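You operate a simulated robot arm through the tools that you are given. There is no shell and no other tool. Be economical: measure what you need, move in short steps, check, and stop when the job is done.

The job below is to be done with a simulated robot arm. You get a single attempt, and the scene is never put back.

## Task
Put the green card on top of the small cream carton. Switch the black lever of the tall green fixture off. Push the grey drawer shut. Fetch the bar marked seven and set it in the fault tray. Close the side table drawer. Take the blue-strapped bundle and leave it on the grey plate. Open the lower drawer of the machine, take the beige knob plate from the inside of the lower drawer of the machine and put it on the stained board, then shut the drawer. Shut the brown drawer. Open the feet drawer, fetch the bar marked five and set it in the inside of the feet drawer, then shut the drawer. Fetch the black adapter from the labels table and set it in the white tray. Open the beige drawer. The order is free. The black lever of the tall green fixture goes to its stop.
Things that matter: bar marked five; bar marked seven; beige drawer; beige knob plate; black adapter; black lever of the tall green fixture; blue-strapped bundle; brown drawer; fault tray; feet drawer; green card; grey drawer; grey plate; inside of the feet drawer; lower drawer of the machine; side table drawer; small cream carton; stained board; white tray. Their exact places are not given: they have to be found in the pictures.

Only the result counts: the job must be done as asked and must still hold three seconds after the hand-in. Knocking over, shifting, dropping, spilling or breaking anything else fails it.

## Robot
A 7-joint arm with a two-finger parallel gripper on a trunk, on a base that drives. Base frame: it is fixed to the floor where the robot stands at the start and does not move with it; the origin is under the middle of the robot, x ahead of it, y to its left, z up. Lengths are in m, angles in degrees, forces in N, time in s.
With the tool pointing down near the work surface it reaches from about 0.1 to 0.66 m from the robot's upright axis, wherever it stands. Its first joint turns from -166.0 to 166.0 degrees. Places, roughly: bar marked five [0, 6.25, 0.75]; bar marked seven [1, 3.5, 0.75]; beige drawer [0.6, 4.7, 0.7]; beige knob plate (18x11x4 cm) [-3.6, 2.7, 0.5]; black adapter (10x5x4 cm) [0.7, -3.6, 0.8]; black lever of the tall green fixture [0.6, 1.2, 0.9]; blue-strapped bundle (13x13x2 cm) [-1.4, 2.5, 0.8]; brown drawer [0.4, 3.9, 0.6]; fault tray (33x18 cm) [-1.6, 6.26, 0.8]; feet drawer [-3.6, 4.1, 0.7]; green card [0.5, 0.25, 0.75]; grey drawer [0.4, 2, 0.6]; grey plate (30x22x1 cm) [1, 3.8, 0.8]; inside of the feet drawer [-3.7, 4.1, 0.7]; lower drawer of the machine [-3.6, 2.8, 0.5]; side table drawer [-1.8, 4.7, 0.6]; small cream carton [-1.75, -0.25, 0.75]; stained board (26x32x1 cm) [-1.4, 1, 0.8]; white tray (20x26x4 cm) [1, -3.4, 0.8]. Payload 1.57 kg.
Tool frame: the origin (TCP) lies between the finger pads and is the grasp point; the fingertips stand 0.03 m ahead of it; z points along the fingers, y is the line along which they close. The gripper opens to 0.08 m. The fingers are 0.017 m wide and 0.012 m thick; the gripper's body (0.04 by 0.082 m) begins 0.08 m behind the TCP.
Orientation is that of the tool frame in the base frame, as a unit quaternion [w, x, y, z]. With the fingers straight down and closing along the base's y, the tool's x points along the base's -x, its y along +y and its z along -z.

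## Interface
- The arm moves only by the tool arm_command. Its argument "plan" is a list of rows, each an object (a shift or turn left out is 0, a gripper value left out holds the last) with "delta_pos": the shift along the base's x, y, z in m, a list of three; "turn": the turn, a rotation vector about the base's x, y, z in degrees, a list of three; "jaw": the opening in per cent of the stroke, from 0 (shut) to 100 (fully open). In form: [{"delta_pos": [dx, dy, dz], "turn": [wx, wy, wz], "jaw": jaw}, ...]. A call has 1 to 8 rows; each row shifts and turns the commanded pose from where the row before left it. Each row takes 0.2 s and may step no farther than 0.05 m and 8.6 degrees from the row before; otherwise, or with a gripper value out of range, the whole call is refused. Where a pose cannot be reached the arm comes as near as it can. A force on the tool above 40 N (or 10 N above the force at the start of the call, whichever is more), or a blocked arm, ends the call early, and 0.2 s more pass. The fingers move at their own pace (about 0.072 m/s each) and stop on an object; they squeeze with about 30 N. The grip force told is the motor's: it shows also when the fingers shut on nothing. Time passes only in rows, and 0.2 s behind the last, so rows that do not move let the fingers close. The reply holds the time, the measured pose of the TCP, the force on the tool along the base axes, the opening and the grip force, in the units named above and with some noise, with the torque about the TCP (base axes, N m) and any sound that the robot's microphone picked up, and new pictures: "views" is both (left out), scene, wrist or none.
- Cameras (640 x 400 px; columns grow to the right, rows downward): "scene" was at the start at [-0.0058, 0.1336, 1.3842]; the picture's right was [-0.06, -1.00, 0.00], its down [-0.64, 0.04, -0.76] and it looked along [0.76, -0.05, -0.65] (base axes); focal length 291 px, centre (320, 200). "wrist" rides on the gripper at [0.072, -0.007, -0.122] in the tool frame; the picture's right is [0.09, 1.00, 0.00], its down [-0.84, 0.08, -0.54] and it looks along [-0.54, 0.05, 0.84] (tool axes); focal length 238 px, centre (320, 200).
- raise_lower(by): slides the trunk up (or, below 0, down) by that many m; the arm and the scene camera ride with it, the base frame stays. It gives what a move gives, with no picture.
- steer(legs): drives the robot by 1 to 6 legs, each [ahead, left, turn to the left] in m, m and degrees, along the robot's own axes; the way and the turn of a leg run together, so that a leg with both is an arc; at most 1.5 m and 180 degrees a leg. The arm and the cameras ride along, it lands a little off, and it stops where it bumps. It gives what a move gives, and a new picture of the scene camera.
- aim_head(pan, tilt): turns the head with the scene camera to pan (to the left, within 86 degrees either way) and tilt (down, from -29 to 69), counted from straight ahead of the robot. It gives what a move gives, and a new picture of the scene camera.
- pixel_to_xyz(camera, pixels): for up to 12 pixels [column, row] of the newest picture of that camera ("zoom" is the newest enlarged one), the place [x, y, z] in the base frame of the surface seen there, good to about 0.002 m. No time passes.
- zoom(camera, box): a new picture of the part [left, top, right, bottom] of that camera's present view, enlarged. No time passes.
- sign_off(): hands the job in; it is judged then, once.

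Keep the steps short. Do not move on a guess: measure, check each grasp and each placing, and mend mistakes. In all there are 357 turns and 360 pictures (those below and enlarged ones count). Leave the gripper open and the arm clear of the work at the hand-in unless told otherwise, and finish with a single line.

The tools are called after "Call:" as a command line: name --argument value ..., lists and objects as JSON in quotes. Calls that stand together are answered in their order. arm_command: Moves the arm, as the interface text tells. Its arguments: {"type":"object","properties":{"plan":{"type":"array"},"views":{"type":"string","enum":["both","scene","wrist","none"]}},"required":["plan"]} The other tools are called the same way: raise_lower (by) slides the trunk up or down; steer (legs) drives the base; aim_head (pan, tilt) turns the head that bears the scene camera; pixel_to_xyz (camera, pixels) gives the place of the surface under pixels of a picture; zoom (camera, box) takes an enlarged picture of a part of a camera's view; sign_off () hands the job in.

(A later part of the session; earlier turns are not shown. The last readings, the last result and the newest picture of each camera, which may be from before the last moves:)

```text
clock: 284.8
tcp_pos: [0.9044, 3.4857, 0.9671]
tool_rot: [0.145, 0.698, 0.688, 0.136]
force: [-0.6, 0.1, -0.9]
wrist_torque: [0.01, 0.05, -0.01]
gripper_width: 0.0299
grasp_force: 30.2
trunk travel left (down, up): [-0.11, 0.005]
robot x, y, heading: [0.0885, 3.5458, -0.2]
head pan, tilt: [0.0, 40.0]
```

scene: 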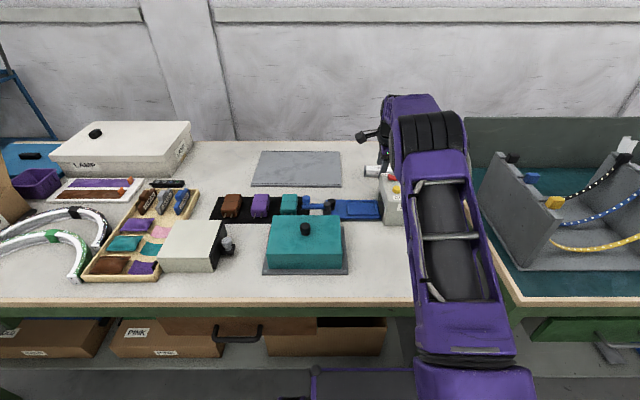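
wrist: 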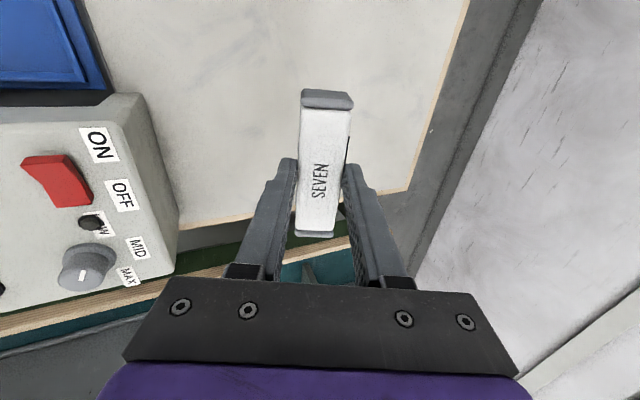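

Bar seven is held. Retract over the sealer and straighten the tool.

Call:
arm_command --plan '[{"delta_pos": [0, 0, 0.04]}, {"delta_pos": [-0.03, 0, 0.035]}, {"delta_pos": [-0.045, 0.01, 0.01]}, {"delta_pos": [-0.045, 0.01, 0], "turn": [0, 8, 0]}, {"delta_pos": [-0.045, 0.01, 0], "turn": [0, 8, 0]}, {"delta_pos": [-0.045, 0.01, 0], "turn": [0, 7, 0]}, {"delta_pos": [-0.045, 0.01, 0]}, {"delta_pos": [-0.045, 0.01, 0]}]' --views "none"

Call:
steer --legs '[[-0.5, 0, 0], [-0.15, 0, 90]]'

Call:
aim_head --pan 25 --tilt 22

```text
clock: 286.6
tcp_pos: [0.7792, 3.5398, 1.1087]
tool_rot: [0.003, 0.712, 0.703, -0.007]
force: [0.4, 0.5, -0.3]
wrist_torque: [0.0, 0.0, 0.01]
gripper_width: 0.0299
grasp_force: 30.4
out of reach, approached as far as the arm can: row 1, 2, 3, 4, 5, 6, 7, 8
trunk travel left (down, up): [-0.11, 0.005]
robot x, y, heading: [0.0928, 3.5463, -0.3]
head pan, tilt: [0.0, 40.0]
```

```text
clock: 293.4
tcp_pos: [-0.4918, 4.1418, 1.1078]
tool_rot: [0.007, 0.001, 1.0, -0.003]
force: [-0.2, -0.6, -1.2]
wrist_torque: [0.01, 0.02, -0.01]
gripper_width: 0.0298
grasp_force: 29.7
trunk travel left (down, up): [-0.11, 0.005]
robot x, y, heading: [-0.4934, 3.4529, 90.5]
head pan, tilt: [0.0, 40.0]
```

scene: 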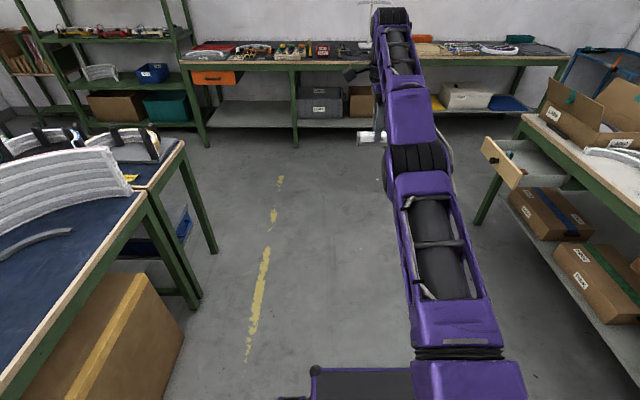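

```text
clock: 294.3
tcp_pos: [-0.4946, 4.1413, 1.1084]
tool_rot: [0.007, 0.001, 1.0, -0.002]
force: [0.0, 0.3, -0.3]
wrist_torque: [0.0, 0.01, 0.01]
gripper_width: 0.0299
grasp_force: 30.1
trunk travel left (down, up): [-0.11, 0.005]
robot x, y, heading: [-0.4996, 3.4508, 90.4]
head pan, tilt: [25.0, 22.0]
```

scene: 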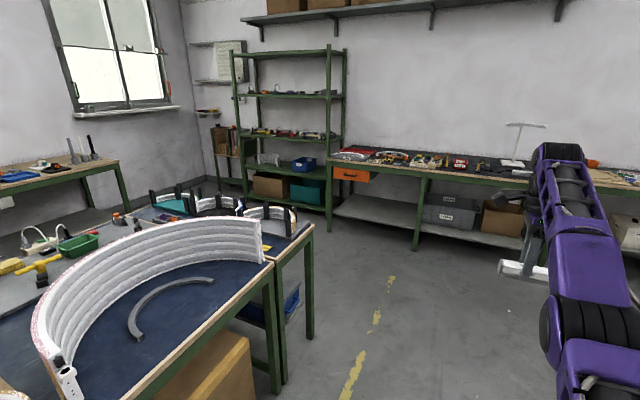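

Call:
zoom --camera "scene" --box '[320, 130, 560, 220]'

Call:
pixel_to_xyz --camera "scene" --pixels '[[335, 165], [420, 172], [525, 185], [352, 155], [460, 162], [310, 225], [280, 370], [328, 232], [225, 205], [306, 335]]'

Call:
arm_command --plan '[{"delta_pos": [0, -0.04, -0.02]}, {"delta_pos": [0, -0.04, -0.02]}, {"delta_pos": [0, -0.04, -0.02]}, {"delta_pos": [0, -0.03, 0]}]' --views "none"

```text
2.67 times, centred on (440, 175) of scene
```

zoom: 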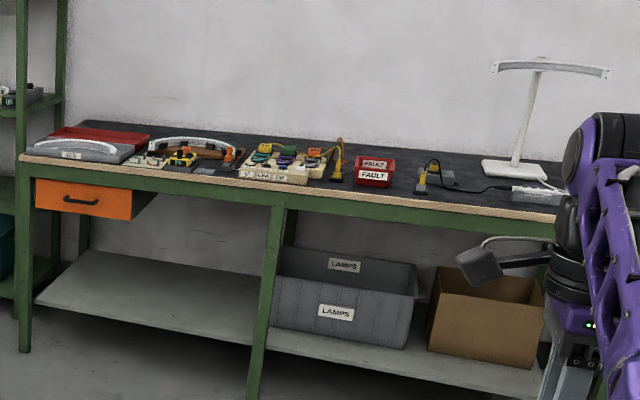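

```text
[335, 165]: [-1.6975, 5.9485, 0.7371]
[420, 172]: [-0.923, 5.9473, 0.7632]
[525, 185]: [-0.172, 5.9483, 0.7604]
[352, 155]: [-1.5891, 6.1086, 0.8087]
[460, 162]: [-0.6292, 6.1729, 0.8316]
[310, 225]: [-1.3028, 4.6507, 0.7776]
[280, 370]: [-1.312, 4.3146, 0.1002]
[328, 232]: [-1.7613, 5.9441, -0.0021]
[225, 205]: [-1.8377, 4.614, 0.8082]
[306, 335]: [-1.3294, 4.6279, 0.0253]
```

```text
clock: 295.3
tcp_pos: [-0.4927, 4.1379, 1.1157]
tool_rot: [0.007, 0.001, 1.0, -0.002]
force: [-0.1, -0.8, 0.3]
wrist_torque: [-0.02, -0.01, 0.05]
gripper_width: 0.0301
grasp_force: 30.5
out of reach, approached as far as the arm can: row 1, 2, 3, 4
trunk travel left (down, up): [-0.11, 0.005]
robot x, y, heading: [-0.495, 3.4516, 90.3]
head pan, tilt: [25.0, 22.0]
```

The arm seems stuck stretched out straight (singular). Nudge it downward/sideways.

Call:
arm_command --plan '[{"delta_pos": [0.03, 0, -0.04]}, {"delta_pos": [0.03, -0.02, -0.03]}, {"delta_pos": [0.0, -0.03, -0.03]}, {"delta_pos": [0, 0, 0]}]' --views "scene"

```text
clock: 296.3
tcp_pos: [-0.4264, 4.1597, 1.0361]
tool_rot: [0.007, 0.001, 1.0, -0.002]
force: [0.0, 0.5, -0.9]
wrist_torque: [0.03, -0.01, 0.02]
gripper_width: 0.0301
grasp_force: 29.8
out of reach, approached as far as the arm can: row 1, 2, 3
trunk travel left (down, up): [-0.11, 0.005]
robot x, y, heading: [-0.4917, 3.4542, 90.6]
head pan, tilt: [25.0, 22.0]
```

scene: 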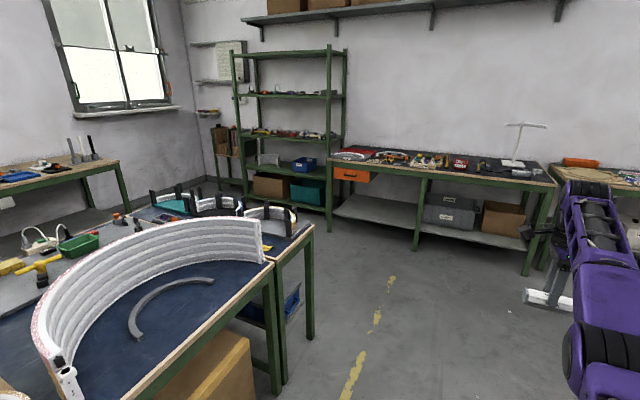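

Call:
arm_command --plan '[{"delta_pos": [0, -0.05, 0]}, {"delta_pos": [0, -0.05, 0]}, {"delta_pos": [0, -0.05, 0]}, {"delta_pos": [0, 0, 0]}]' --views "none"

```text
clock: 297.3
tcp_pos: [-0.4175, 4.1518, 1.0621]
tool_rot: [0.007, 0.002, 1.0, -0.003]
force: [-0.7, 0.1, 0.0]
wrist_torque: [0.0, 0.02, 0.02]
gripper_width: 0.0299
grasp_force: 29.9
out of reach, approached as far as the arm can: row 1, 2, 3
trunk travel left (down, up): [-0.11, 0.005]
robot x, y, heading: [-0.4943, 3.4557, 90.2]
head pan, tilt: [25.0, 22.0]
```

Call:
arm_command --plan '[{"delta_pos": [0, 0, -0.04], "turn": [8, 0, 0]}, {"delta_pos": [0, 0, -0.04], "turn": [8, 0, 0]}, {"delta_pos": [0, 0, -0.04], "turn": [6, 0, 0]}, {"delta_pos": [0, 0, 0]}]' --views "none"

```text
clock: 298.3
tcp_pos: [-0.4056, 4.2574, 0.9561]
tool_rot: [0.007, 0.002, 0.982, 0.189]
force: [0.2, 0.5, -0.1]
wrist_torque: [-0.02, 0.0, 0.02]
gripper_width: 0.0299
grasp_force: 30.2
out of reach, approached as far as the arm can: row 1, 2, 3
trunk travel left (down, up): [-0.11, 0.005]
robot x, y, heading: [-0.4957, 3.4513, 90.4]
head pan, tilt: [25.0, 22.0]
```

Possibly a wrist joint at its limit with the -90° yaw. Try yawing back while drawing in.

Call:
arm_command --plan '[{"delta_pos": [0, 0, 0.04], "turn": [-6, 0, 0]}, {"delta_pos": [0, 0, 0.04], "turn": [-8, 0, 0]}, {"delta_pos": [0, 0, 0.04], "turn": [-8, 0, 0]}, {"turn": [0, 0, 8.5]}, {"turn": [0, 0, 8.5]}, {"turn": [0, 0, 8.5]}, {"turn": [0, 0, 8.5]}, {"turn": [0, 0, 8.5]}]' --views "scene"

```text
clock: 300.1
tcp_pos: [-0.4164, 4.1584, 1.046]
tool_rot: [0.007, -0.363, 0.932, 0.0]
force: [0.0, 0.5, -1.3]
wrist_torque: [0.01, -0.07, -0.03]
gripper_width: 0.0301
grasp_force: 29.9
out of reach, approached as far as the arm can: row 1, 2, 3, 4
trunk travel left (down, up): [-0.11, 0.005]
robot x, y, heading: [-0.4924, 3.4537, 90.3]
head pan, tilt: [25.0, 22.0]
```

scene: 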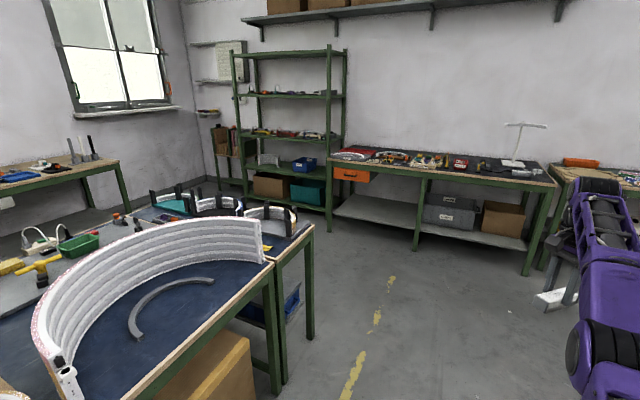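

Call:
arm_command --plan '[{"delta_pos": [0, -0.03, 0], "turn": [0, 0, 8.5]}, {"delta_pos": [0, -0.04, 0], "turn": [0, 0, 8.5]}, {"delta_pos": [0, -0.04, 0]}, {"delta_pos": [0, 0, 0]}]' --views "none"

```text
clock: 301.1
tcp_pos: [-0.4073, 4.1522, 1.0676]
tool_rot: [0.006, -0.496, 0.869, 0.002]
force: [-1.8, -0.1, 0.3]
wrist_torque: [0.02, -0.01, 0.0]
gripper_width: 0.0301
grasp_force: 30.6
out of reach, approached as far as the arm can: row 1, 2, 3
trunk travel left (down, up): [-0.11, 0.005]
robot x, y, heading: [-0.4964, 3.4522, 90.7]
head pan, tilt: [25.0, 22.0]
```

Call:
arm_command --plan '[{"delta_pos": [0, 0, -0.02]}, {"delta_pos": [0, 0, -0.03]}, {"delta_pos": [0, 0, -0.03]}, {"delta_pos": [0, 0, -0.04]}, {"delta_pos": [0, 0, -0.04]}, {"delta_pos": [0, 0, 0]}]' --views "none"

```text
clock: 302.5
tcp_pos: [-0.4021, 4.1777, 0.9142]
tool_rot: [0.005, -0.495, 0.869, 0.001]
force: [-0.6, 0.0, -0.5]
wrist_torque: [0.02, 0.01, -0.04]
gripper_width: 0.0298
grasp_force: 30.1
out of reach, approached as far as the arm can: row 1, 2, 3, 4, 5
trunk travel left (down, up): [-0.11, 0.005]
robot x, y, heading: [-0.4972, 3.4538, 90.6]
head pan, tilt: [25.0, 22.0]
```

Call:
arm_command --plan '[{"delta_pos": [0, -0.01, 0.05]}, {"delta_pos": [0, -0.01, 0.05]}, {"delta_pos": [0, -0.01, 0.05]}, {"delta_pos": [0, -0.02, 0.04]}, {"delta_pos": [0, -0.03, 0.03]}, {"delta_pos": [0, -0.03, 0.0]}]' --views "none"

```text
refused: row 1 steps farther than a row can; nothing moved
```

Call:
arm_command --plan '[{"delta_pos": [0, -0.01, 0.045]}, {"delta_pos": [0, -0.01, 0.045]}, {"delta_pos": [0, -0.01, 0.045]}, {"delta_pos": [0, -0.02, 0.04]}, {"delta_pos": [0, -0.03, 0.03]}, {"delta_pos": [0, -0.03, 0.0]}]' --views "none"

```text
clock: 303.9
tcp_pos: [-0.3965, 4.126, 1.1377]
tool_rot: [0.006, -0.495, 0.869, 0.002]
force: [-1.0, 0.2, -0.5]
wrist_torque: [0.01, 0.05, -0.02]
gripper_width: 0.03
grasp_force: 29.8
out of reach, approached as far as the arm can: row 1, 4, 5, 6
trunk travel left (down, up): [-0.11, 0.005]
robot x, y, heading: [-0.4968, 3.4531, 90.2]
head pan, tilt: [25.0, 22.0]
```

Call:
arm_command --plan '[{"delta_pos": [-0.04, -0.02, -0.01]}, {"delta_pos": [-0.04, -0.02, -0.01]}, {"delta_pos": [-0.04, -0.02, -0.01]}, {"delta_pos": [-0.04, -0.02, -0.01]}, {"delta_pos": [-0.04, -0.02, -0.01]}, {"delta_pos": [0, 0, 0]}]' --views "scene"

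```text
clock: 305.3
tcp_pos: [-0.5955, 4.1272, 1.1293]
tool_rot: [0.007, -0.495, 0.869, 0.001]
force: [0.0, -0.7, -0.7]
wrist_torque: [-0.03, 0.01, 0.0]
gripper_width: 0.0302
grasp_force: 29.8
out of reach, approached as far as the arm can: row 1, 2, 3, 4, 5
trunk travel left (down, up): [-0.11, 0.005]
robot x, y, heading: [-0.4932, 3.4501, 90.7]
head pan, tilt: [25.0, 22.0]
```

scene: 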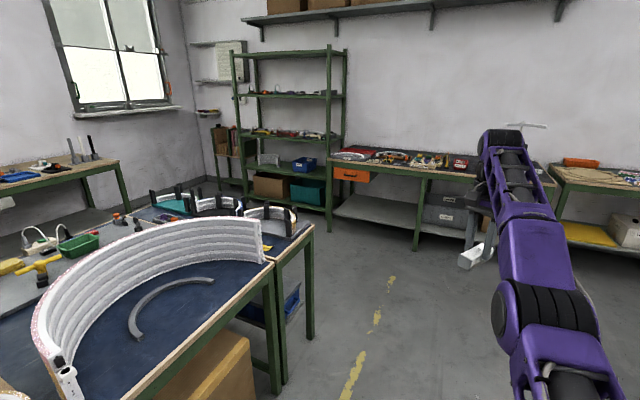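

Going up did bend it slightly. Near a singularity the solver advances slowly; use tiny inward steps.

Call:
arm_command --plan '[{"delta_pos": [0, -0.006, 0.01]}, {"delta_pos": [0, -0.006, 0.01]}, {"delta_pos": [0, -0.008, 0.01]}, {"delta_pos": [0, -0.008, 0.01]}, {"delta_pos": [0, -0.01, 0.005]}, {"delta_pos": [0, -0.01, 0.005]}, {"delta_pos": [0, -0.01, 0]}, {"delta_pos": [0, -0.01, 0]}]' --views "none"

```text
clock: 307.1
tcp_pos: [-0.6013, 4.0993, 1.1913]
tool_rot: [0.007, -0.494, 0.869, 0.002]
force: [-0.1, 0.2, -0.4]
wrist_torque: [-0.05, 0.06, -0.01]
gripper_width: 0.0297
grasp_force: 29.9
out of reach, approached as far as the arm can: row 1, 3, 4, 5, 6, 7, 8
trunk travel left (down, up): [-0.11, 0.005]
robot x, y, heading: [-0.4965, 3.4489, 90.2]
head pan, tilt: [25.0, 22.0]
```

Insight: the elbow has over-straightened (wrong branch, joint limit). Push outward to full stretch first, then move down/inward to re-bend properly.

Call:
arm_command --plan '[{"delta_pos": [0, 0.04, -0.02]}, {"delta_pos": [0, 0.04, -0.02]}, {"delta_pos": [0, 0.04, 0]}, {"delta_pos": [0, 0, -0.04]}, {"delta_pos": [0, -0.01, -0.04]}, {"delta_pos": [0, -0.01, -0.04]}, {"delta_pos": [0, -0.02, -0.03]}, {"delta_pos": [0, -0.03, -0.03]}]' --views "none"

```text
clock: 308.9
tcp_pos: [-0.6127, 4.1658, 0.9811]
tool_rot: [0.007, -0.495, 0.869, 0.0]
force: [0.2, 0.0, -0.5]
wrist_torque: [0.01, -0.04, -0.05]
gripper_width: 0.0299
grasp_force: 30.1
out of reach, approached as far as the arm can: row 1, 2, 3, 4, 5, 6, 7, 8
trunk travel left (down, up): [-0.11, 0.005]
robot x, y, heading: [-0.4923, 3.4536, 90.6]
head pan, tilt: [25.0, 22.0]
```

Call:
arm_command --plan '[{"delta_pos": [0, -0.03, -0.04]}, {"delta_pos": [0, -0.03, -0.04]}, {"delta_pos": [0, -0.03, -0.04]}, {"delta_pos": [0, -0.03, 0]}, {"delta_pos": [0, -0.03, 0]}, {"delta_pos": [0, 0, 0]}]' --views "none"

```text
clock: 310.3
tcp_pos: [-0.6372, 4.1688, 0.8686]
tool_rot: [0.007, -0.495, 0.869, 0.002]
force: [0.1, 0.2, -0.4]
wrist_torque: [0.02, -0.02, -0.05]
gripper_width: 0.0299
grasp_force: 30.3
out of reach, approached as far as the arm can: row 1, 2, 3, 4, 5
trunk travel left (down, up): [-0.11, 0.005]
robot x, y, heading: [-0.4941, 3.4513, 90.2]
head pan, tilt: [25.0, 22.0]
```

Call:
aim_head --pan 0 --tilt 40

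```text
clock: 311.2
tcp_pos: [-0.638, 4.1692, 0.8683]
tool_rot: [0.007, -0.496, 0.868, 0.002]
force: [-0.1, -0.3, -0.2]
wrist_torque: [-0.03, -0.01, -0.06]
gripper_width: 0.0298
grasp_force: 29.4
trunk travel left (down, up): [-0.11, 0.005]
robot x, y, heading: [-0.491, 3.4524, 90.4]
head pan, tilt: [0.0, 40.0]
```

scene: 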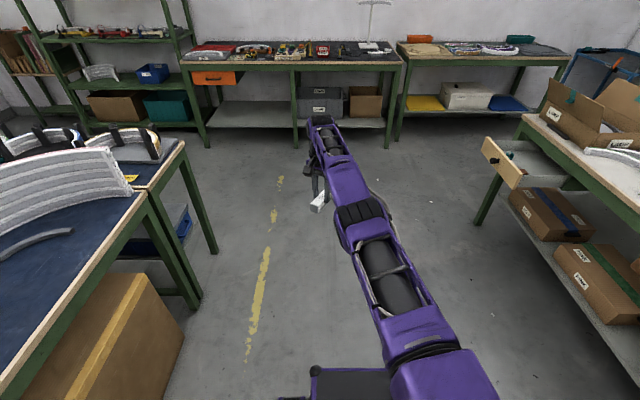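

Call:
arm_command --plan '[{"delta_pos": [0, 0.03, 0]}, {"delta_pos": [0, 0.03, 0]}, {"delta_pos": [0, 0, 0]}]' --views "none"

```text
clock: 312.0
tcp_pos: [-0.6289, 4.1736, 0.8702]
tool_rot: [0.007, -0.496, 0.869, 0.002]
force: [-0.8, 0.3, 0.6]
wrist_torque: [-0.02, 0.02, 0.01]
gripper_width: 0.0298
grasp_force: 30.0
out of reach, approached as far as the arm can: row 1, 2
trunk travel left (down, up): [-0.11, 0.005]
robot x, y, heading: [-0.4962, 3.452, 90.3]
head pan, tilt: [0.0, 40.0]
```

Call:
arm_command --plan '[{"delta_pos": [0, -0.001, -0.002]}, {"delta_pos": [0, -0.001, -0.002]}, {"delta_pos": [0, -0.002, -0.002]}, {"delta_pos": [0, -0.002, -0.002]}, {"delta_pos": [0, -0.003, -0.002]}, {"delta_pos": [0, -0.003, -0.002]}, {"delta_pos": [0, -0.004, 0]}, {"delta_pos": [0, -0.004, 0]}]' --views "none"

```text
clock: 313.8
tcp_pos: [-0.6327, 4.1713, 0.8556]
tool_rot: [0.006, -0.496, 0.868, 0.001]
force: [0.1, 0.2, -1.6]
wrist_torque: [0.03, 0.02, 0.03]
gripper_width: 0.0299
grasp_force: 30.2
out of reach, approached as far as the arm can: row 4, 5, 6, 7, 8
trunk travel left (down, up): [-0.11, 0.005]
robot x, y, heading: [-0.4929, 3.446, 90.3]
head pan, tilt: [0.0, 40.0]
```

Call:
arm_command --plan '[{"delta_pos": [0, 0, 0.01], "turn": [8, 0, 0]}, {"delta_pos": [0, 0, 0.01], "turn": [8, 0, 0]}, {"delta_pos": [0, 0, 0.01], "turn": [8, 0, 0]}, {"delta_pos": [0, 0, 0.01], "turn": [8, 0, 0]}, {"delta_pos": [0, -0.04, 0], "turn": [8, 0, 0]}, {"delta_pos": [0, -0.04, 0]}, {"delta_pos": [0, -0.04, 0]}, {"delta_pos": [0, -0.04, 0]}]' --views "scene"

```text
clock: 315.6
tcp_pos: [-0.7091, 4.2955, 0.8901]
tool_rot: [0.175, -0.463, 0.816, 0.299]
force: [0.1, 0.0, 0.1]
wrist_torque: [0.0, -0.03, -0.02]
gripper_width: 0.0296
grasp_force: 30.1
out of reach, approached as far as the arm can: row 1, 2, 3, 4, 5, 6, 7, 8
trunk travel left (down, up): [-0.11, 0.005]
robot x, y, heading: [-0.4948, 3.4539, 90.3]
head pan, tilt: [0.0, 40.0]
```

scene: 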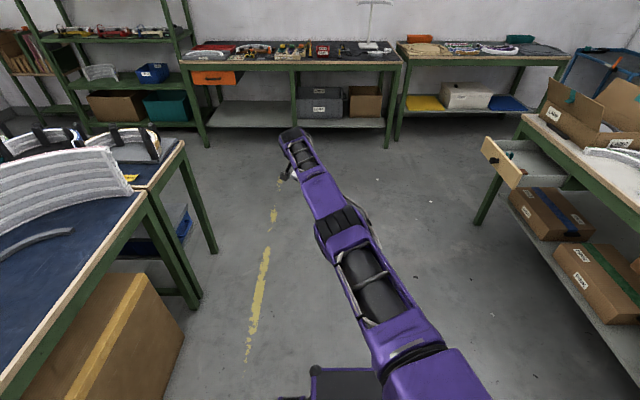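

Call:
arm_command --plan '[{"delta_pos": [-0.011, 0.045, -0.01]}, {"delta_pos": [-0.011, 0.045, -0.01]}, {"delta_pos": [-0.011, 0.045, -0.01]}, {"delta_pos": [-0.011, 0.045, -0.01]}]' --views "none"

```text
clock: 316.6
tcp_pos: [-0.7101, 4.296, 0.8861]
tool_rot: [0.175, -0.463, 0.816, 0.299]
force: [1.1, 0.5, -0.4]
wrist_torque: [-0.01, -0.02, -0.05]
gripper_width: 0.0298
grasp_force: 30.1
out of reach, approached as far as the arm can: row 1, 2, 3, 4
trunk travel left (down, up): [-0.11, 0.005]
robot x, y, heading: [-0.4944, 3.454, 90.4]
head pan, tilt: [0.0, 40.0]
```

Call:
arm_command --plan '[{"delta_pos": [0.0, 0, -0.045]}, {"delta_pos": [0.003, -0.012, -0.045]}, {"delta_pos": [0.004, -0.018, -0.04]}, {"delta_pos": [0.005, -0.022, -0.04]}, {"delta_pos": [0.006, -0.025, -0.03]}]' --views "none"

```text
clock: 317.8
tcp_pos: [-0.7071, 4.2485, 0.6745]
tool_rot: [0.176, -0.463, 0.816, 0.299]
force: [-0.4, -0.2, 0.9]
wrist_torque: [-0.02, 0.01, -0.01]
gripper_width: 0.0298
grasp_force: 30.1
out of reach, approached as far as the arm can: row 1, 2, 3, 4, 5
trunk travel left (down, up): [-0.11, 0.005]
robot x, y, heading: [-0.495, 3.4513, 90.5]
head pan, tilt: [0.0, 40.0]
```

Call:
arm_command --plan '[{"delta_pos": [0.01, -0.04, 0.025]}, {"delta_pos": [0.01, -0.04, 0.025]}, {"delta_pos": [0.01, -0.04, 0.025]}, {"delta_pos": [0.01, -0.04, 0.025]}, {"delta_pos": [0.01, -0.04, 0.025]}, {"delta_pos": [0.01, -0.04, 0.025]}, {"delta_pos": [0.01, -0.04, 0.025]}, {"delta_pos": [0.01, -0.04, 0.025]}]' --views "none"

```text
clock: 319.6
tcp_pos: [-0.7329, 4.2582, 0.7266]
tool_rot: [0.177, -0.462, 0.816, 0.299]
force: [0.0, -0.2, 0.0]
wrist_torque: [0.02, -0.02, 0.0]
gripper_width: 0.0295
grasp_force: 29.6
out of reach, approached as far as the arm can: row 1, 2, 3, 4, 5, 6, 7, 8
trunk travel left (down, up): [-0.11, 0.005]
robot x, y, heading: [-0.4963, 3.4549, 90.3]
head pan, tilt: [0.0, 40.0]
```

The elbow is locked straight; but vertical, sideways and turning moves still work and the base supplies in/out. I'll continue and use the base. Undo tilt and raise.

Call:
arm_command --plan '[{"delta_pos": [0.03, 0, 0.035], "turn": [-8, 0, 0]}, {"delta_pos": [0.03, 0, 0.035], "turn": [-8, 0, 0]}, {"delta_pos": [0.03, 0, 0.035], "turn": [-8, 0, 0]}, {"delta_pos": [0.03, 0, 0.035], "turn": [-8, 0, 0]}, {"delta_pos": [0.03, 0, 0.035], "turn": [-8, 0, 0]}, {"delta_pos": [0.03, 0, 0.035], "turn": [0, 0, -8.5]}, {"delta_pos": [0.02, 0, 0.035], "turn": [0, 0, -8.5]}, {"delta_pos": [0.02, 0, 0.035], "turn": [0, 0, -8.5]}]' --views "none"

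Call:
arm_command --plan '[{"turn": [0, 0, -8.5]}, {"turn": [0, 0, -8.5]}, {"turn": [0, 0, -8.5]}, {"turn": [0, 0, -8.5]}]' --views "wrist"

```text
clock: 321.4
tcp_pos: [-0.5068, 4.17, 1.0137]
tool_rot: [0.007, -0.291, 0.957, 0.0]
force: [-0.1, -1.0, -0.3]
wrist_torque: [0.01, 0.0, 0.01]
gripper_width: 0.03
grasp_force: 30.1
out of reach, approached as far as the arm can: row 2, 3, 4, 5, 8
trunk travel left (down, up): [-0.11, 0.005]
robot x, y, heading: [-0.496, 3.4543, 90.4]
head pan, tilt: [0.0, 40.0]
```

```text
clock: 322.4
tcp_pos: [-0.5032, 4.1691, 1.0101]
tool_rot: [0.007, 0.002, 1.0, -0.002]
force: [-0.1, -0.8, 0.8]
wrist_torque: [-0.03, 0.01, 0.01]
gripper_width: 0.0298
grasp_force: 29.9
trunk travel left (down, up): [-0.11, 0.005]
robot x, y, heading: [-0.4988, 3.4514, 90.3]
head pan, tilt: [0.0, 40.0]
```

wrist: 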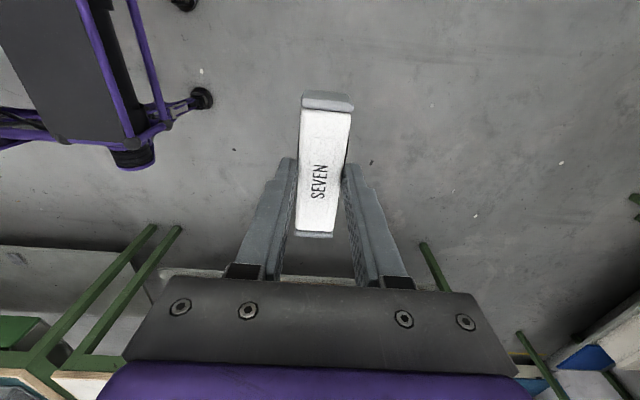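

Call:
arm_command --plan '[{"delta_pos": [0, -0.04, -0.03]}, {"delta_pos": [0, -0.04, -0.03]}, {"delta_pos": [0, 0, 0]}]' --views "none"

```text
clock: 323.2
tcp_pos: [-0.5033, 4.1775, 0.96]
tool_rot: [0.007, 0.002, 1.0, -0.002]
force: [-0.1, -0.7, -1.4]
wrist_torque: [0.01, 0.0, -0.01]
gripper_width: 0.0301
grasp_force: 29.7
out of reach, approached as far as the arm can: row 1, 2
trunk travel left (down, up): [-0.11, 0.005]
robot x, y, heading: [-0.4946, 3.4525, 90.4]
head pan, tilt: [0.0, 40.0]
```

Drive ahead toward the far table and look for the fault tray.

Call:
steer --legs '[[1.5, 0, -0.4], [0.1, 0, 0]]'

Call:
aim_head --pan 45 --tilt 32

```text
clock: 331.6
tcp_pos: [-0.5102, 5.8053, 0.9603]
tool_rot: [0.007, 0.003, 1.0, -0.003]
force: [1.2, 0.3, -1.1]
wrist_torque: [-0.03, -0.01, -0.01]
gripper_width: 0.0301
grasp_force: 29.8
trunk travel left (down, up): [-0.11, 0.005]
robot x, y, heading: [-0.5035, 5.0834, 90.3]
head pan, tilt: [0.0, 40.0]
```

scene: 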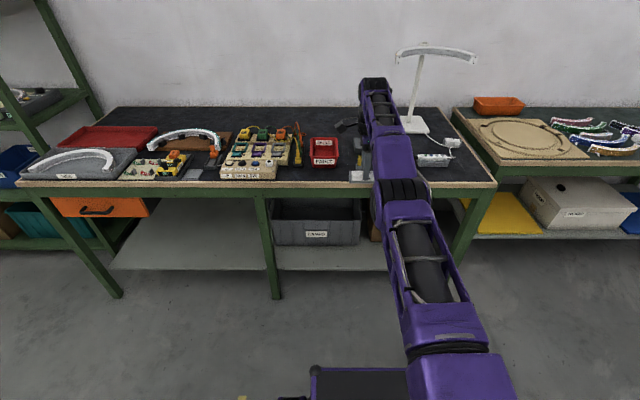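

```text
clock: 332.7
tcp_pos: [-0.5111, 5.8054, 0.9607]
tool_rot: [0.007, 0.004, 1.0, -0.003]
force: [0.1, -0.3, -0.4]
wrist_torque: [-0.02, -0.01, 0.03]
gripper_width: 0.03
grasp_force: 29.8
trunk travel left (down, up): [-0.11, 0.005]
robot x, y, heading: [-0.5064, 5.0826, 90.3]
head pan, tilt: [45.0, 32.0]
```

scene: 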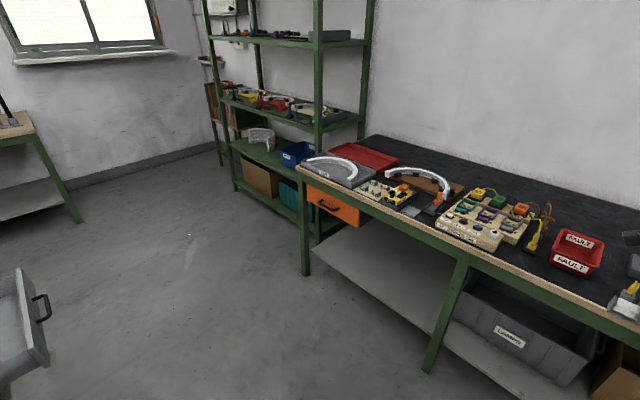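

Call:
zoom --camera "scene" --box '[290, 125, 480, 235]'

Call:
pixel_to_xyz --camera "scene" --pixels '[[365, 155], [350, 146], [395, 158], [330, 155], [375, 168], [345, 175], [400, 180], [576, 245], [20, 330], [45, 310]]'

```text
3.37 times, centred on (385, 180) of scene
```

zoom: 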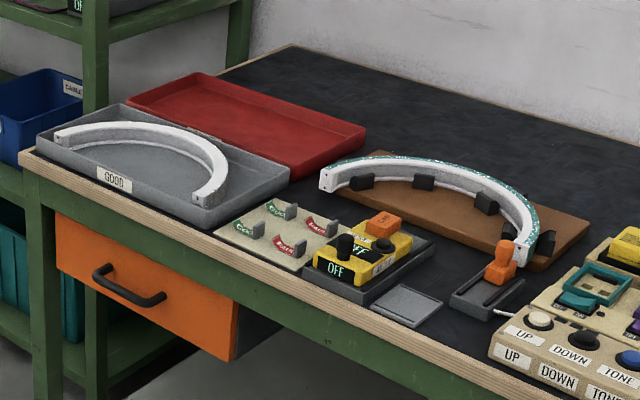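

```text
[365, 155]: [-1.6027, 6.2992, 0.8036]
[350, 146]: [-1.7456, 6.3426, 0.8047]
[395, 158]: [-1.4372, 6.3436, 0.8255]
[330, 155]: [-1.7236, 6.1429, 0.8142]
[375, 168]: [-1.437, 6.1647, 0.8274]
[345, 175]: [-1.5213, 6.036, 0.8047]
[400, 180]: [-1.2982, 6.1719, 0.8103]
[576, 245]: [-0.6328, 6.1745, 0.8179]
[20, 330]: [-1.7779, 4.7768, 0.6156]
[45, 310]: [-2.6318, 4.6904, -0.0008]
```

The red tray (x -1.76…-1.43, y 6.17…6.35, floor 0.8045) matches the fault tray size/place. Strafe left, then check.

Call:
steer --legs '[[0.13, 0, 0], [0, 1.0, 0]]'

Call:
aim_head --pan 5 --tilt 40

```text
clock: 343.5
tcp_pos: [-1.5305, 5.9193, 0.9605]
tool_rot: [0.007, -0.008, 1.0, -0.003]
force: [-0.1, -0.6, -0.7]
wrist_torque: [0.03, 0.01, 0.04]
gripper_width: 0.0297
grasp_force: 30.2
trunk travel left (down, up): [-0.11, 0.005]
robot x, y, heading: [-1.5089, 5.1965, 91.4]
head pan, tilt: [45.0, 32.0]
```

scene: 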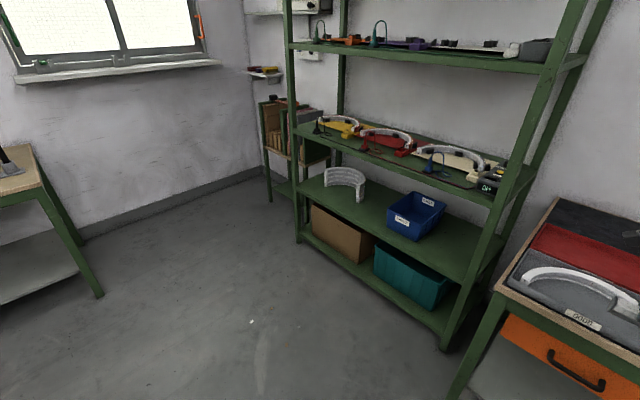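

```text
clock: 344.6
tcp_pos: [-1.5311, 5.9192, 0.961]
tool_rot: [0.008, -0.007, 1.0, -0.003]
force: [0.0, -0.5, -0.7]
wrist_torque: [0.02, -0.02, 0.03]
gripper_width: 0.03
grasp_force: 29.8
trunk travel left (down, up): [-0.11, 0.005]
robot x, y, heading: [-1.5088, 5.1968, 91.6]
head pan, tilt: [5.0, 40.0]
```

scene: 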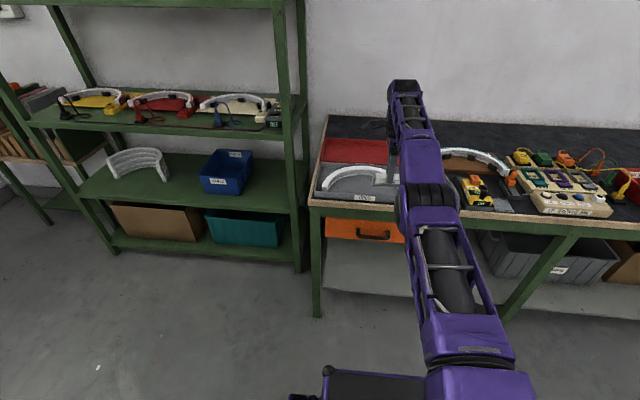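

Call:
pixel_to_xyz --camera "scene" --pixels '[[298, 268], [317, 312], [300, 180], [345, 150], [375, 190], [388, 152]]'

Call:
steer --legs '[[0.33, 0.05, -1.5]]'

Call:
zoom --camera "wrist" --box '[0, 0, 640, 400]'

```text
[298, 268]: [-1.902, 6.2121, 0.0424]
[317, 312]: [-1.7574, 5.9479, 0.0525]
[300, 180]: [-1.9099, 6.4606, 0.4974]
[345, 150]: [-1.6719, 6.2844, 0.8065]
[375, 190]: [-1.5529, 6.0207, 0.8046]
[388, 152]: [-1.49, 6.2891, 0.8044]
```

```text
clock: 346.8
tcp_pos: [-1.5686, 6.2555, 0.9597]
tool_rot: [0.007, 0.005, 1.0, -0.002]
force: [0.4, -0.1, 0.0]
wrist_torque: [0.0, 0.02, 0.01]
gripper_width: 0.0301
grasp_force: 29.7
trunk travel left (down, up): [-0.11, 0.005]
robot x, y, heading: [-1.5644, 5.5298, 89.9]
head pan, tilt: [5.0, 40.0]
```

scene: 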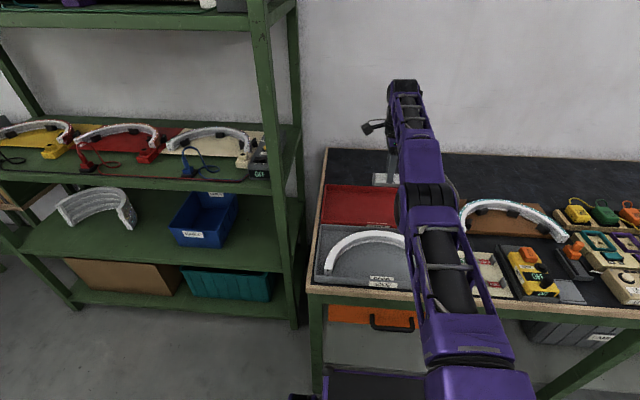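

```text
1.00 times, centred on (320, 200) of wrist (not enlarged: the box is as wide or as high as the picture)
```

zoom: 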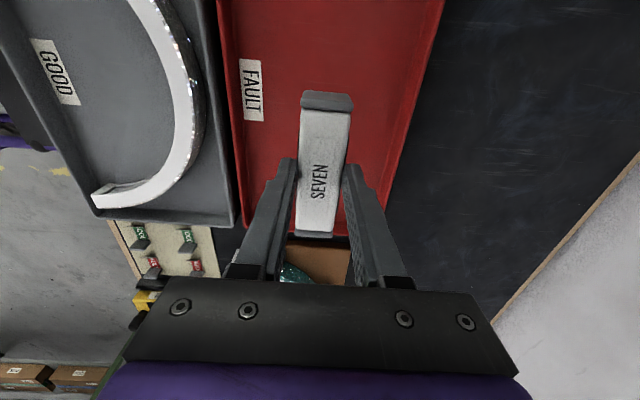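

FAULT label confirmed. Shift 3 cm left and lower.

Call:
arm_command --plan '[{"delta_pos": [-0.03, 0, 0]}, {"delta_pos": [0, 0, -0.04]}, {"delta_pos": [0, 0, -0.04]}, {"delta_pos": [0, 0, -0.015]}, {"delta_pos": [0, 0, 0]}]' --views "wrist"

```text
clock: 348.0
tcp_pos: [-1.6, 6.2633, 0.8678]
tool_rot: [0.008, 0.004, 1.0, -0.004]
force: [-0.4, -0.1, -0.5]
wrist_torque: [0.0, 0.0, -0.03]
gripper_width: 0.0298
grasp_force: 29.7
out of reach, approached as far as the arm can: row 2, 3
trunk travel left (down, up): [-0.11, 0.005]
robot x, y, heading: [-1.5616, 5.5296, 89.8]
head pan, tilt: [5.0, 40.0]
```

wrist: 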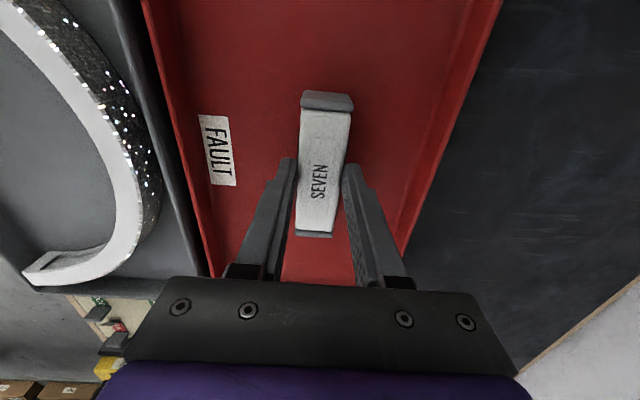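

Centred in the tray. Lower to contact.

Call:
arm_command --plan '[{"delta_pos": [0, 0, -0.008]}, {"delta_pos": [0, 0, -0.006]}, {"delta_pos": [0, 0, -0.004]}, {"delta_pos": [0, 0, 0]}]' --views "none"

```text
clock: 349.0
tcp_pos: [-1.5999, 6.2634, 0.8532]
tool_rot: [0.007, 0.005, 1.0, 0.001]
force: [0.5, -1.8, 25.3]
wrist_torque: [-0.04, -0.01, -0.01]
gripper_width: 0.0303
grasp_force: 29.7
trunk travel left (down, up): [-0.11, 0.005]
robot x, y, heading: [-1.5641, 5.5322, 90.2]
head pan, tilt: [5.0, 40.0]
```

Contact at 25 N. Open the jaws; then press the fingertips lightly on the tray floor to trigger a contact stop, which should re-sync the arm's commanded pose.

Call:
arm_command --plan '[{"jaw": 60}, {"jaw": 85}, {"jaw": 85}, {"delta_pos": [0, 0, -0.008]}, {"delta_pos": [0, 0, -0.008]}, {"delta_pos": [0, 0, -0.006]}, {"delta_pos": [0, 0, -0.006]}, {"delta_pos": [0, 0, -0.006]}]' --views "wrist"

```text
clock: 350.5
tcp_pos: [-1.5996, 6.2653, 0.8358]
tool_rot: [0.006, 0.005, 1.0, 0.005]
force: [-0.4, -3.3, 13.2]
wrist_torque: [-0.66, 0.13, 0.06]
gripper_width: 0.0709
grasp_force: 1.6
trunk travel left (down, up): [-0.11, 0.005]
robot x, y, heading: [-1.5634, 5.5302, 90.1]
head pan, tilt: [5.0, 40.0]
stopped in row 7: the force on the tool passed its limit at 44 N (the readings are from after the stop); the commanded pose is now the measured one
```

wrist: 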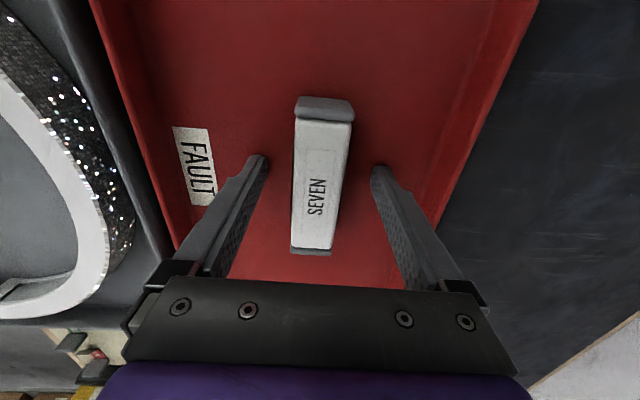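

Bar seven lies flat in the FAULT tray. Now lift, then test inward motion.

Call:
arm_command --plan '[{"delta_pos": [0, -0.003, 0.03]}, {"delta_pos": [0, -0.005, 0.03]}, {"delta_pos": [0, -0.005, 0.04]}, {"delta_pos": [0, -0.02, 0.03]}, {"delta_pos": [0, -0.03, 0.02]}, {"delta_pos": [0, -0.03, 0]}]' --views "none"

```text
clock: 351.9
tcp_pos: [-1.6043, 6.2518, 0.9968]
tool_rot: [0.006, 0.004, 1.0, 0.003]
force: [0.5, 0.0, -0.6]
wrist_torque: [0.05, 0.05, 0.01]
gripper_width: 0.068
grasp_force: 0.0
out of reach, approached as far as the arm can: row 2, 3, 4, 5, 6
trunk travel left (down, up): [-0.11, 0.005]
robot x, y, heading: [-1.5618, 5.5313, 90.0]
head pan, tilt: [5.0, 40.0]
```

Call:
arm_command --plan '[{"delta_pos": [0, 0.002, 0]}, {"delta_pos": [0, 0.003, 0]}, {"delta_pos": [0, 0.003, 0]}, {"delta_pos": [0, 0.003, 0]}, {"delta_pos": [0, 0.003, 0]}, {"delta_pos": [0, 0.003, 0]}, {"delta_pos": [0, 0.003, 0]}, {"delta_pos": [0, 0.003, 0]}]' --views "none"

```text
clock: 353.7
tcp_pos: [-1.6038, 6.2565, 0.9933]
tool_rot: [0.007, 0.004, 1.0, 0.003]
force: [-0.1, -1.0, 0.3]
wrist_torque: [-0.02, 0.01, -0.02]
gripper_width: 0.0682
grasp_force: 0.0
out of reach, approached as far as the arm can: row 3, 4, 6, 7, 8
trunk travel left (down, up): [-0.11, 0.005]
robot x, y, heading: [-1.566, 5.5346, 89.9]
head pan, tilt: [5.0, 40.0]
```

Call:
arm_command --plan '[{"delta_pos": [0, 0.01, -0.01]}, {"delta_pos": [0, 0.01, -0.01]}, {"delta_pos": [0, -0.002, -0.015]}, {"delta_pos": [0, -0.003, -0.015]}, {"delta_pos": [0, -0.004, -0.015]}, {"delta_pos": [0, -0.006, -0.01]}, {"delta_pos": [0, -0.008, -0.005]}, {"delta_pos": [0, -0.01, 0]}]' --views "none"

```text
clock: 355.5
tcp_pos: [-1.6048, 6.261, 0.9183]
tool_rot: [0.006, 0.004, 1.0, 0.002]
force: [-0.4, 0.6, -0.1]
wrist_torque: [0.01, -0.01, 0.0]
gripper_width: 0.0683
grasp_force: 0.0
out of reach, approached as far as the arm can: row 1, 2, 4, 5, 6, 7, 8
trunk travel left (down, up): [-0.11, 0.005]
robot x, y, heading: [-1.5672, 5.5304, 90.3]
head pan, tilt: [5.0, 40.0]
```

Test whether the raised trunk matters: lift, lower the trunk by 0.06 and try to draw in.

Call:
arm_command --plan '[{"delta_pos": [0, 0, 0.04]}, {"delta_pos": [0, 0, 0.04]}, {"delta_pos": [0, 0, 0.03]}]' --views "none"

Call:
raise_lower --by -0.06

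Call:
arm_command --plan '[{"delta_pos": [0, -0.03, 0.01]}, {"delta_pos": [0, -0.03, 0.01]}, {"delta_pos": [0, -0.03, 0.01]}]' --views "none"

```text
clock: 356.3
tcp_pos: [-1.6027, 6.2473, 1.0255]
tool_rot: [0.006, 0.004, 1.0, 0.003]
force: [-0.5, 0.1, 0.4]
wrist_torque: [0.01, 0.03, -0.03]
gripper_width: 0.0675
grasp_force: 0.2
out of reach, approached as far as the arm can: row 2, 3
trunk travel left (down, up): [-0.11, 0.005]
robot x, y, heading: [-1.5646, 5.5354, 90.1]
head pan, tilt: [5.0, 40.0]
```

```text
clock: 357.3
tcp_pos: [-1.6024, 6.2474, 0.9648]
tool_rot: [0.006, 0.004, 1.0, 0.004]
force: [0.3, 0.2, -0.4]
wrist_torque: [0.01, 0.0, 0.01]
gripper_width: 0.0681
grasp_force: 0.1
trunk travel left (down, up): [-0.05, 0.065]
robot x, y, heading: [-1.5614, 5.5305, 90.1]
head pan, tilt: [5.0, 40.0]
```

```text
clock: 358.1
tcp_pos: [-1.6042, 6.1576, 0.9942]
tool_rot: [0.006, 0.005, 1.0, 0.003]
force: [0.2, 0.2, 0.0]
wrist_torque: [0.0, -0.01, -0.02]
gripper_width: 0.0676
grasp_force: 0.1
trunk travel left (down, up): [-0.05, 0.065]
robot x, y, heading: [-1.5639, 5.5302, 90.0]
head pan, tilt: [5.0, 40.0]
```

Lowering the trunk unlocked the arm. Retract, back up a little and turn right toward the side table drawer.

Call:
arm_command --plan '[{"delta_pos": [0, -0.04, 0.01]}, {"delta_pos": [0, -0.04, 0]}, {"delta_pos": [0, -0.04, 0]}, {"delta_pos": [0, -0.03, 0], "jaw": 100}]' --views "none"

Call:
steer --legs '[[-0.15, -0.1, 0], [0, 0, -170]]'

Call:
aim_head --pan -5 --tilt 42

```text
clock: 359.1
tcp_pos: [-1.6024, 6.0102, 1.002]
tool_rot: [0.007, 0.004, 1.0, 0.003]
force: [0.4, 0.8, 0.0]
wrist_torque: [0.0, 0.02, 0.01]
gripper_width: 0.0799
grasp_force: 0.1
trunk travel left (down, up): [-0.05, 0.065]
robot x, y, heading: [-1.5624, 5.5324, 90.2]
head pan, tilt: [5.0, 40.0]
```

```text
clock: 367.7
tcp_pos: [-1.31, 4.9335, 1.0032]
tool_rot: [0.003, 0.992, 0.122, -0.005]
force: [-0.7, -0.5, 0.1]
wrist_torque: [0.01, 0.02, 0.02]
gripper_width: 0.0799
grasp_force: 0.0
trunk travel left (down, up): [-0.05, 0.065]
robot x, y, heading: [-1.4683, 5.3885, -75.6]
head pan, tilt: [5.0, 40.0]
```

scene: 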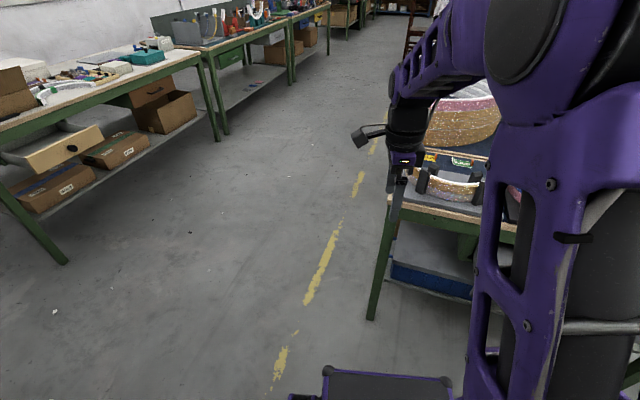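

```text
clock: 368.4
tcp_pos: [-1.3083, 4.9318, 1.0034]
tool_rot: [0.004, 0.993, 0.122, -0.006]
force: [-0.4, 0.3, -0.1]
wrist_torque: [0.01, 0.01, 0.0]
gripper_width: 0.0799
grasp_force: 0.2
trunk travel left (down, up): [-0.05, 0.065]
robot x, y, heading: [-1.4671, 5.3865, -75.4]
head pan, tilt: [-5.0, 42.0]
```

scene: 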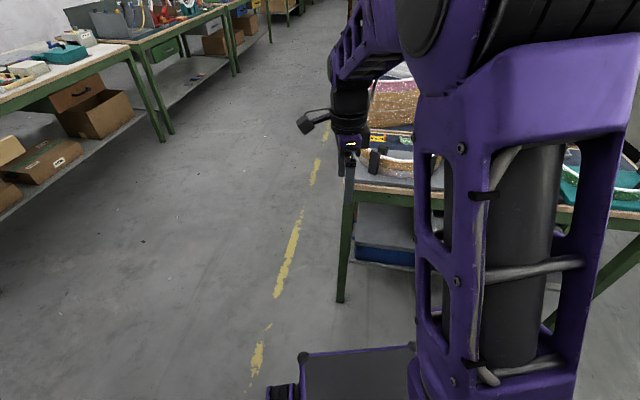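

Call:
steer --legs '[[-0.15, -0.2, -15]]'

Call:
aim_head --pan -15 --tilt 45

```text
clock: 370.9
tcp_pos: [-1.6437, 5.0327, 1.0034]
tool_rot: [0.003, 1.0, -0.005, -0.006]
force: [-0.5, -0.4, 0.3]
wrist_torque: [0.04, -0.01, 0.0]
gripper_width: 0.0801
grasp_force: 0.2
trunk travel left (down, up): [-0.05, 0.065]
robot x, y, heading: [-1.6816, 5.51, -89.8]
head pan, tilt: [-5.0, 42.0]
```

scene: 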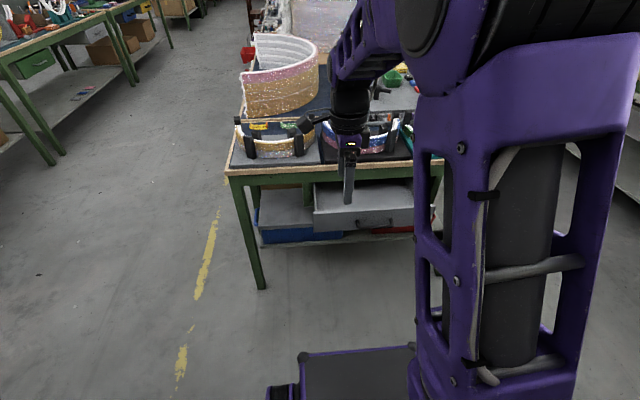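

```text
clock: 371.6
tcp_pos: [-1.6433, 5.0319, 1.002]
tool_rot: [0.002, 1.0, -0.005, -0.007]
force: [-0.4, -0.2, -0.2]
wrist_torque: [-0.01, -0.02, 0.0]
gripper_width: 0.0802
grasp_force: 0.1
trunk travel left (down, up): [-0.05, 0.065]
robot x, y, heading: [-1.685, 5.5113, -89.7]
head pan, tilt: [-15.0, 45.0]
```

scene: 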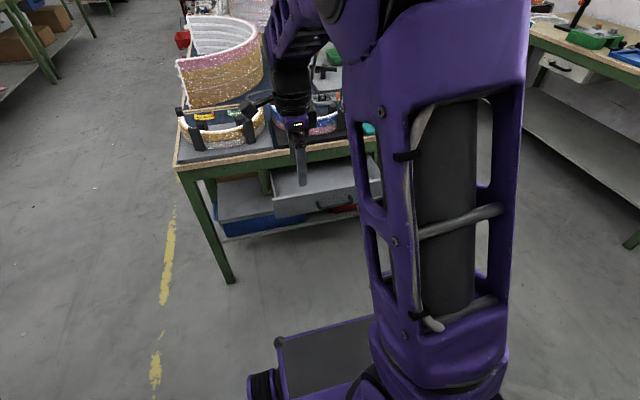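

Call:
zoom --camera "scene" --box '[240, 130, 400, 240]'

Call:
pixel_to_xyz --camera "scene" --pixels '[[275, 197], [272, 208], [330, 207], [340, 195], [378, 182], [240, 157], [350, 140], [320, 206], [350, 200], [290, 190]]'

```text
3.64 times, centred on (320, 185) of scene
```

zoom: 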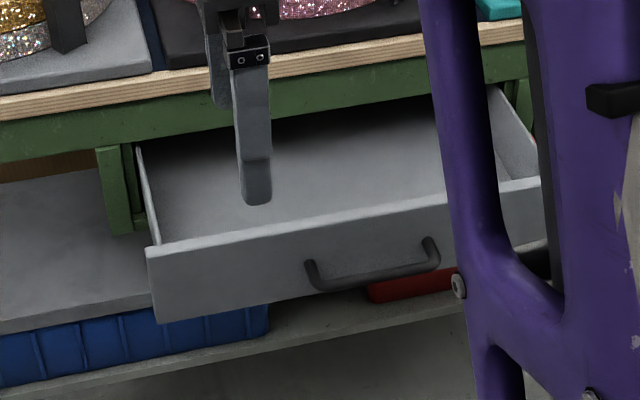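

```text
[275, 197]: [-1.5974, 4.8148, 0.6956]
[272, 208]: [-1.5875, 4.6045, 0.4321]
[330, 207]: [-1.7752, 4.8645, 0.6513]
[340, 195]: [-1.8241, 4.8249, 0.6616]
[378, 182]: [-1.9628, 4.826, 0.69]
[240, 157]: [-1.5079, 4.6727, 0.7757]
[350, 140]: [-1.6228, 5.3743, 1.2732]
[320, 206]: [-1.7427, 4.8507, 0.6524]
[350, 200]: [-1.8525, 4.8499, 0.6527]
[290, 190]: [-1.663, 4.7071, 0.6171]
```

Drawer face at y 4.822, handle front y≈4.865, z≈0.652, x centre ≈-1.80. Close the jaw, pitch forward and come down in front of the handle.

Call:
arm_command --plan '[{"delta_pos": [-0.02, -0.005, -0.042], "turn": [-8, 0, 0], "jaw": 0}, {"delta_pos": [-0.02, -0.005, -0.042], "turn": [-8, 0, 0]}, {"delta_pos": [-0.02, -0.005, -0.042], "turn": [-8, 0, 0]}, {"delta_pos": [-0.02, -0.005, -0.042]}, {"delta_pos": [-0.02, -0.005, -0.042]}, {"delta_pos": [-0.02, -0.005, -0.042]}, {"delta_pos": [-0.02, 0, -0.042]}, {"delta_pos": [-0.018, 0, -0.042]}]' --views "both"

```text
clock: 373.4
tcp_pos: [-1.8011, 5.0017, 0.6656]
tool_rot: [0.212, 0.977, -0.005, -0.005]
force: [-0.3, -0.6, 0.7]
wrist_torque: [0.01, 0.01, -0.01]
gripper_width: 0.0
grasp_force: 21.7
trunk travel left (down, up): [-0.05, 0.065]
robot x, y, heading: [-1.6829, 5.5126, -90.0]
head pan, tilt: [-15.0, 45.0]
```

scene: 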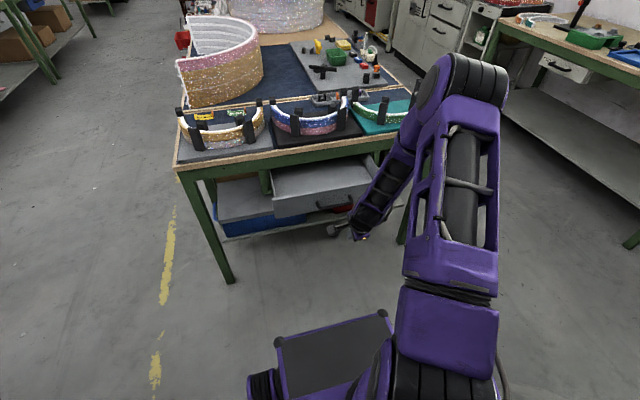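
wrist: 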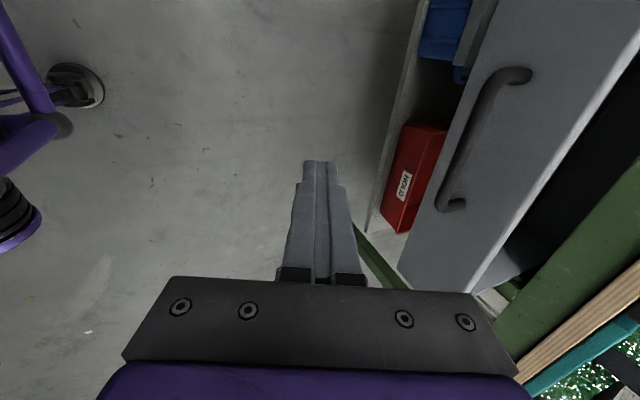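

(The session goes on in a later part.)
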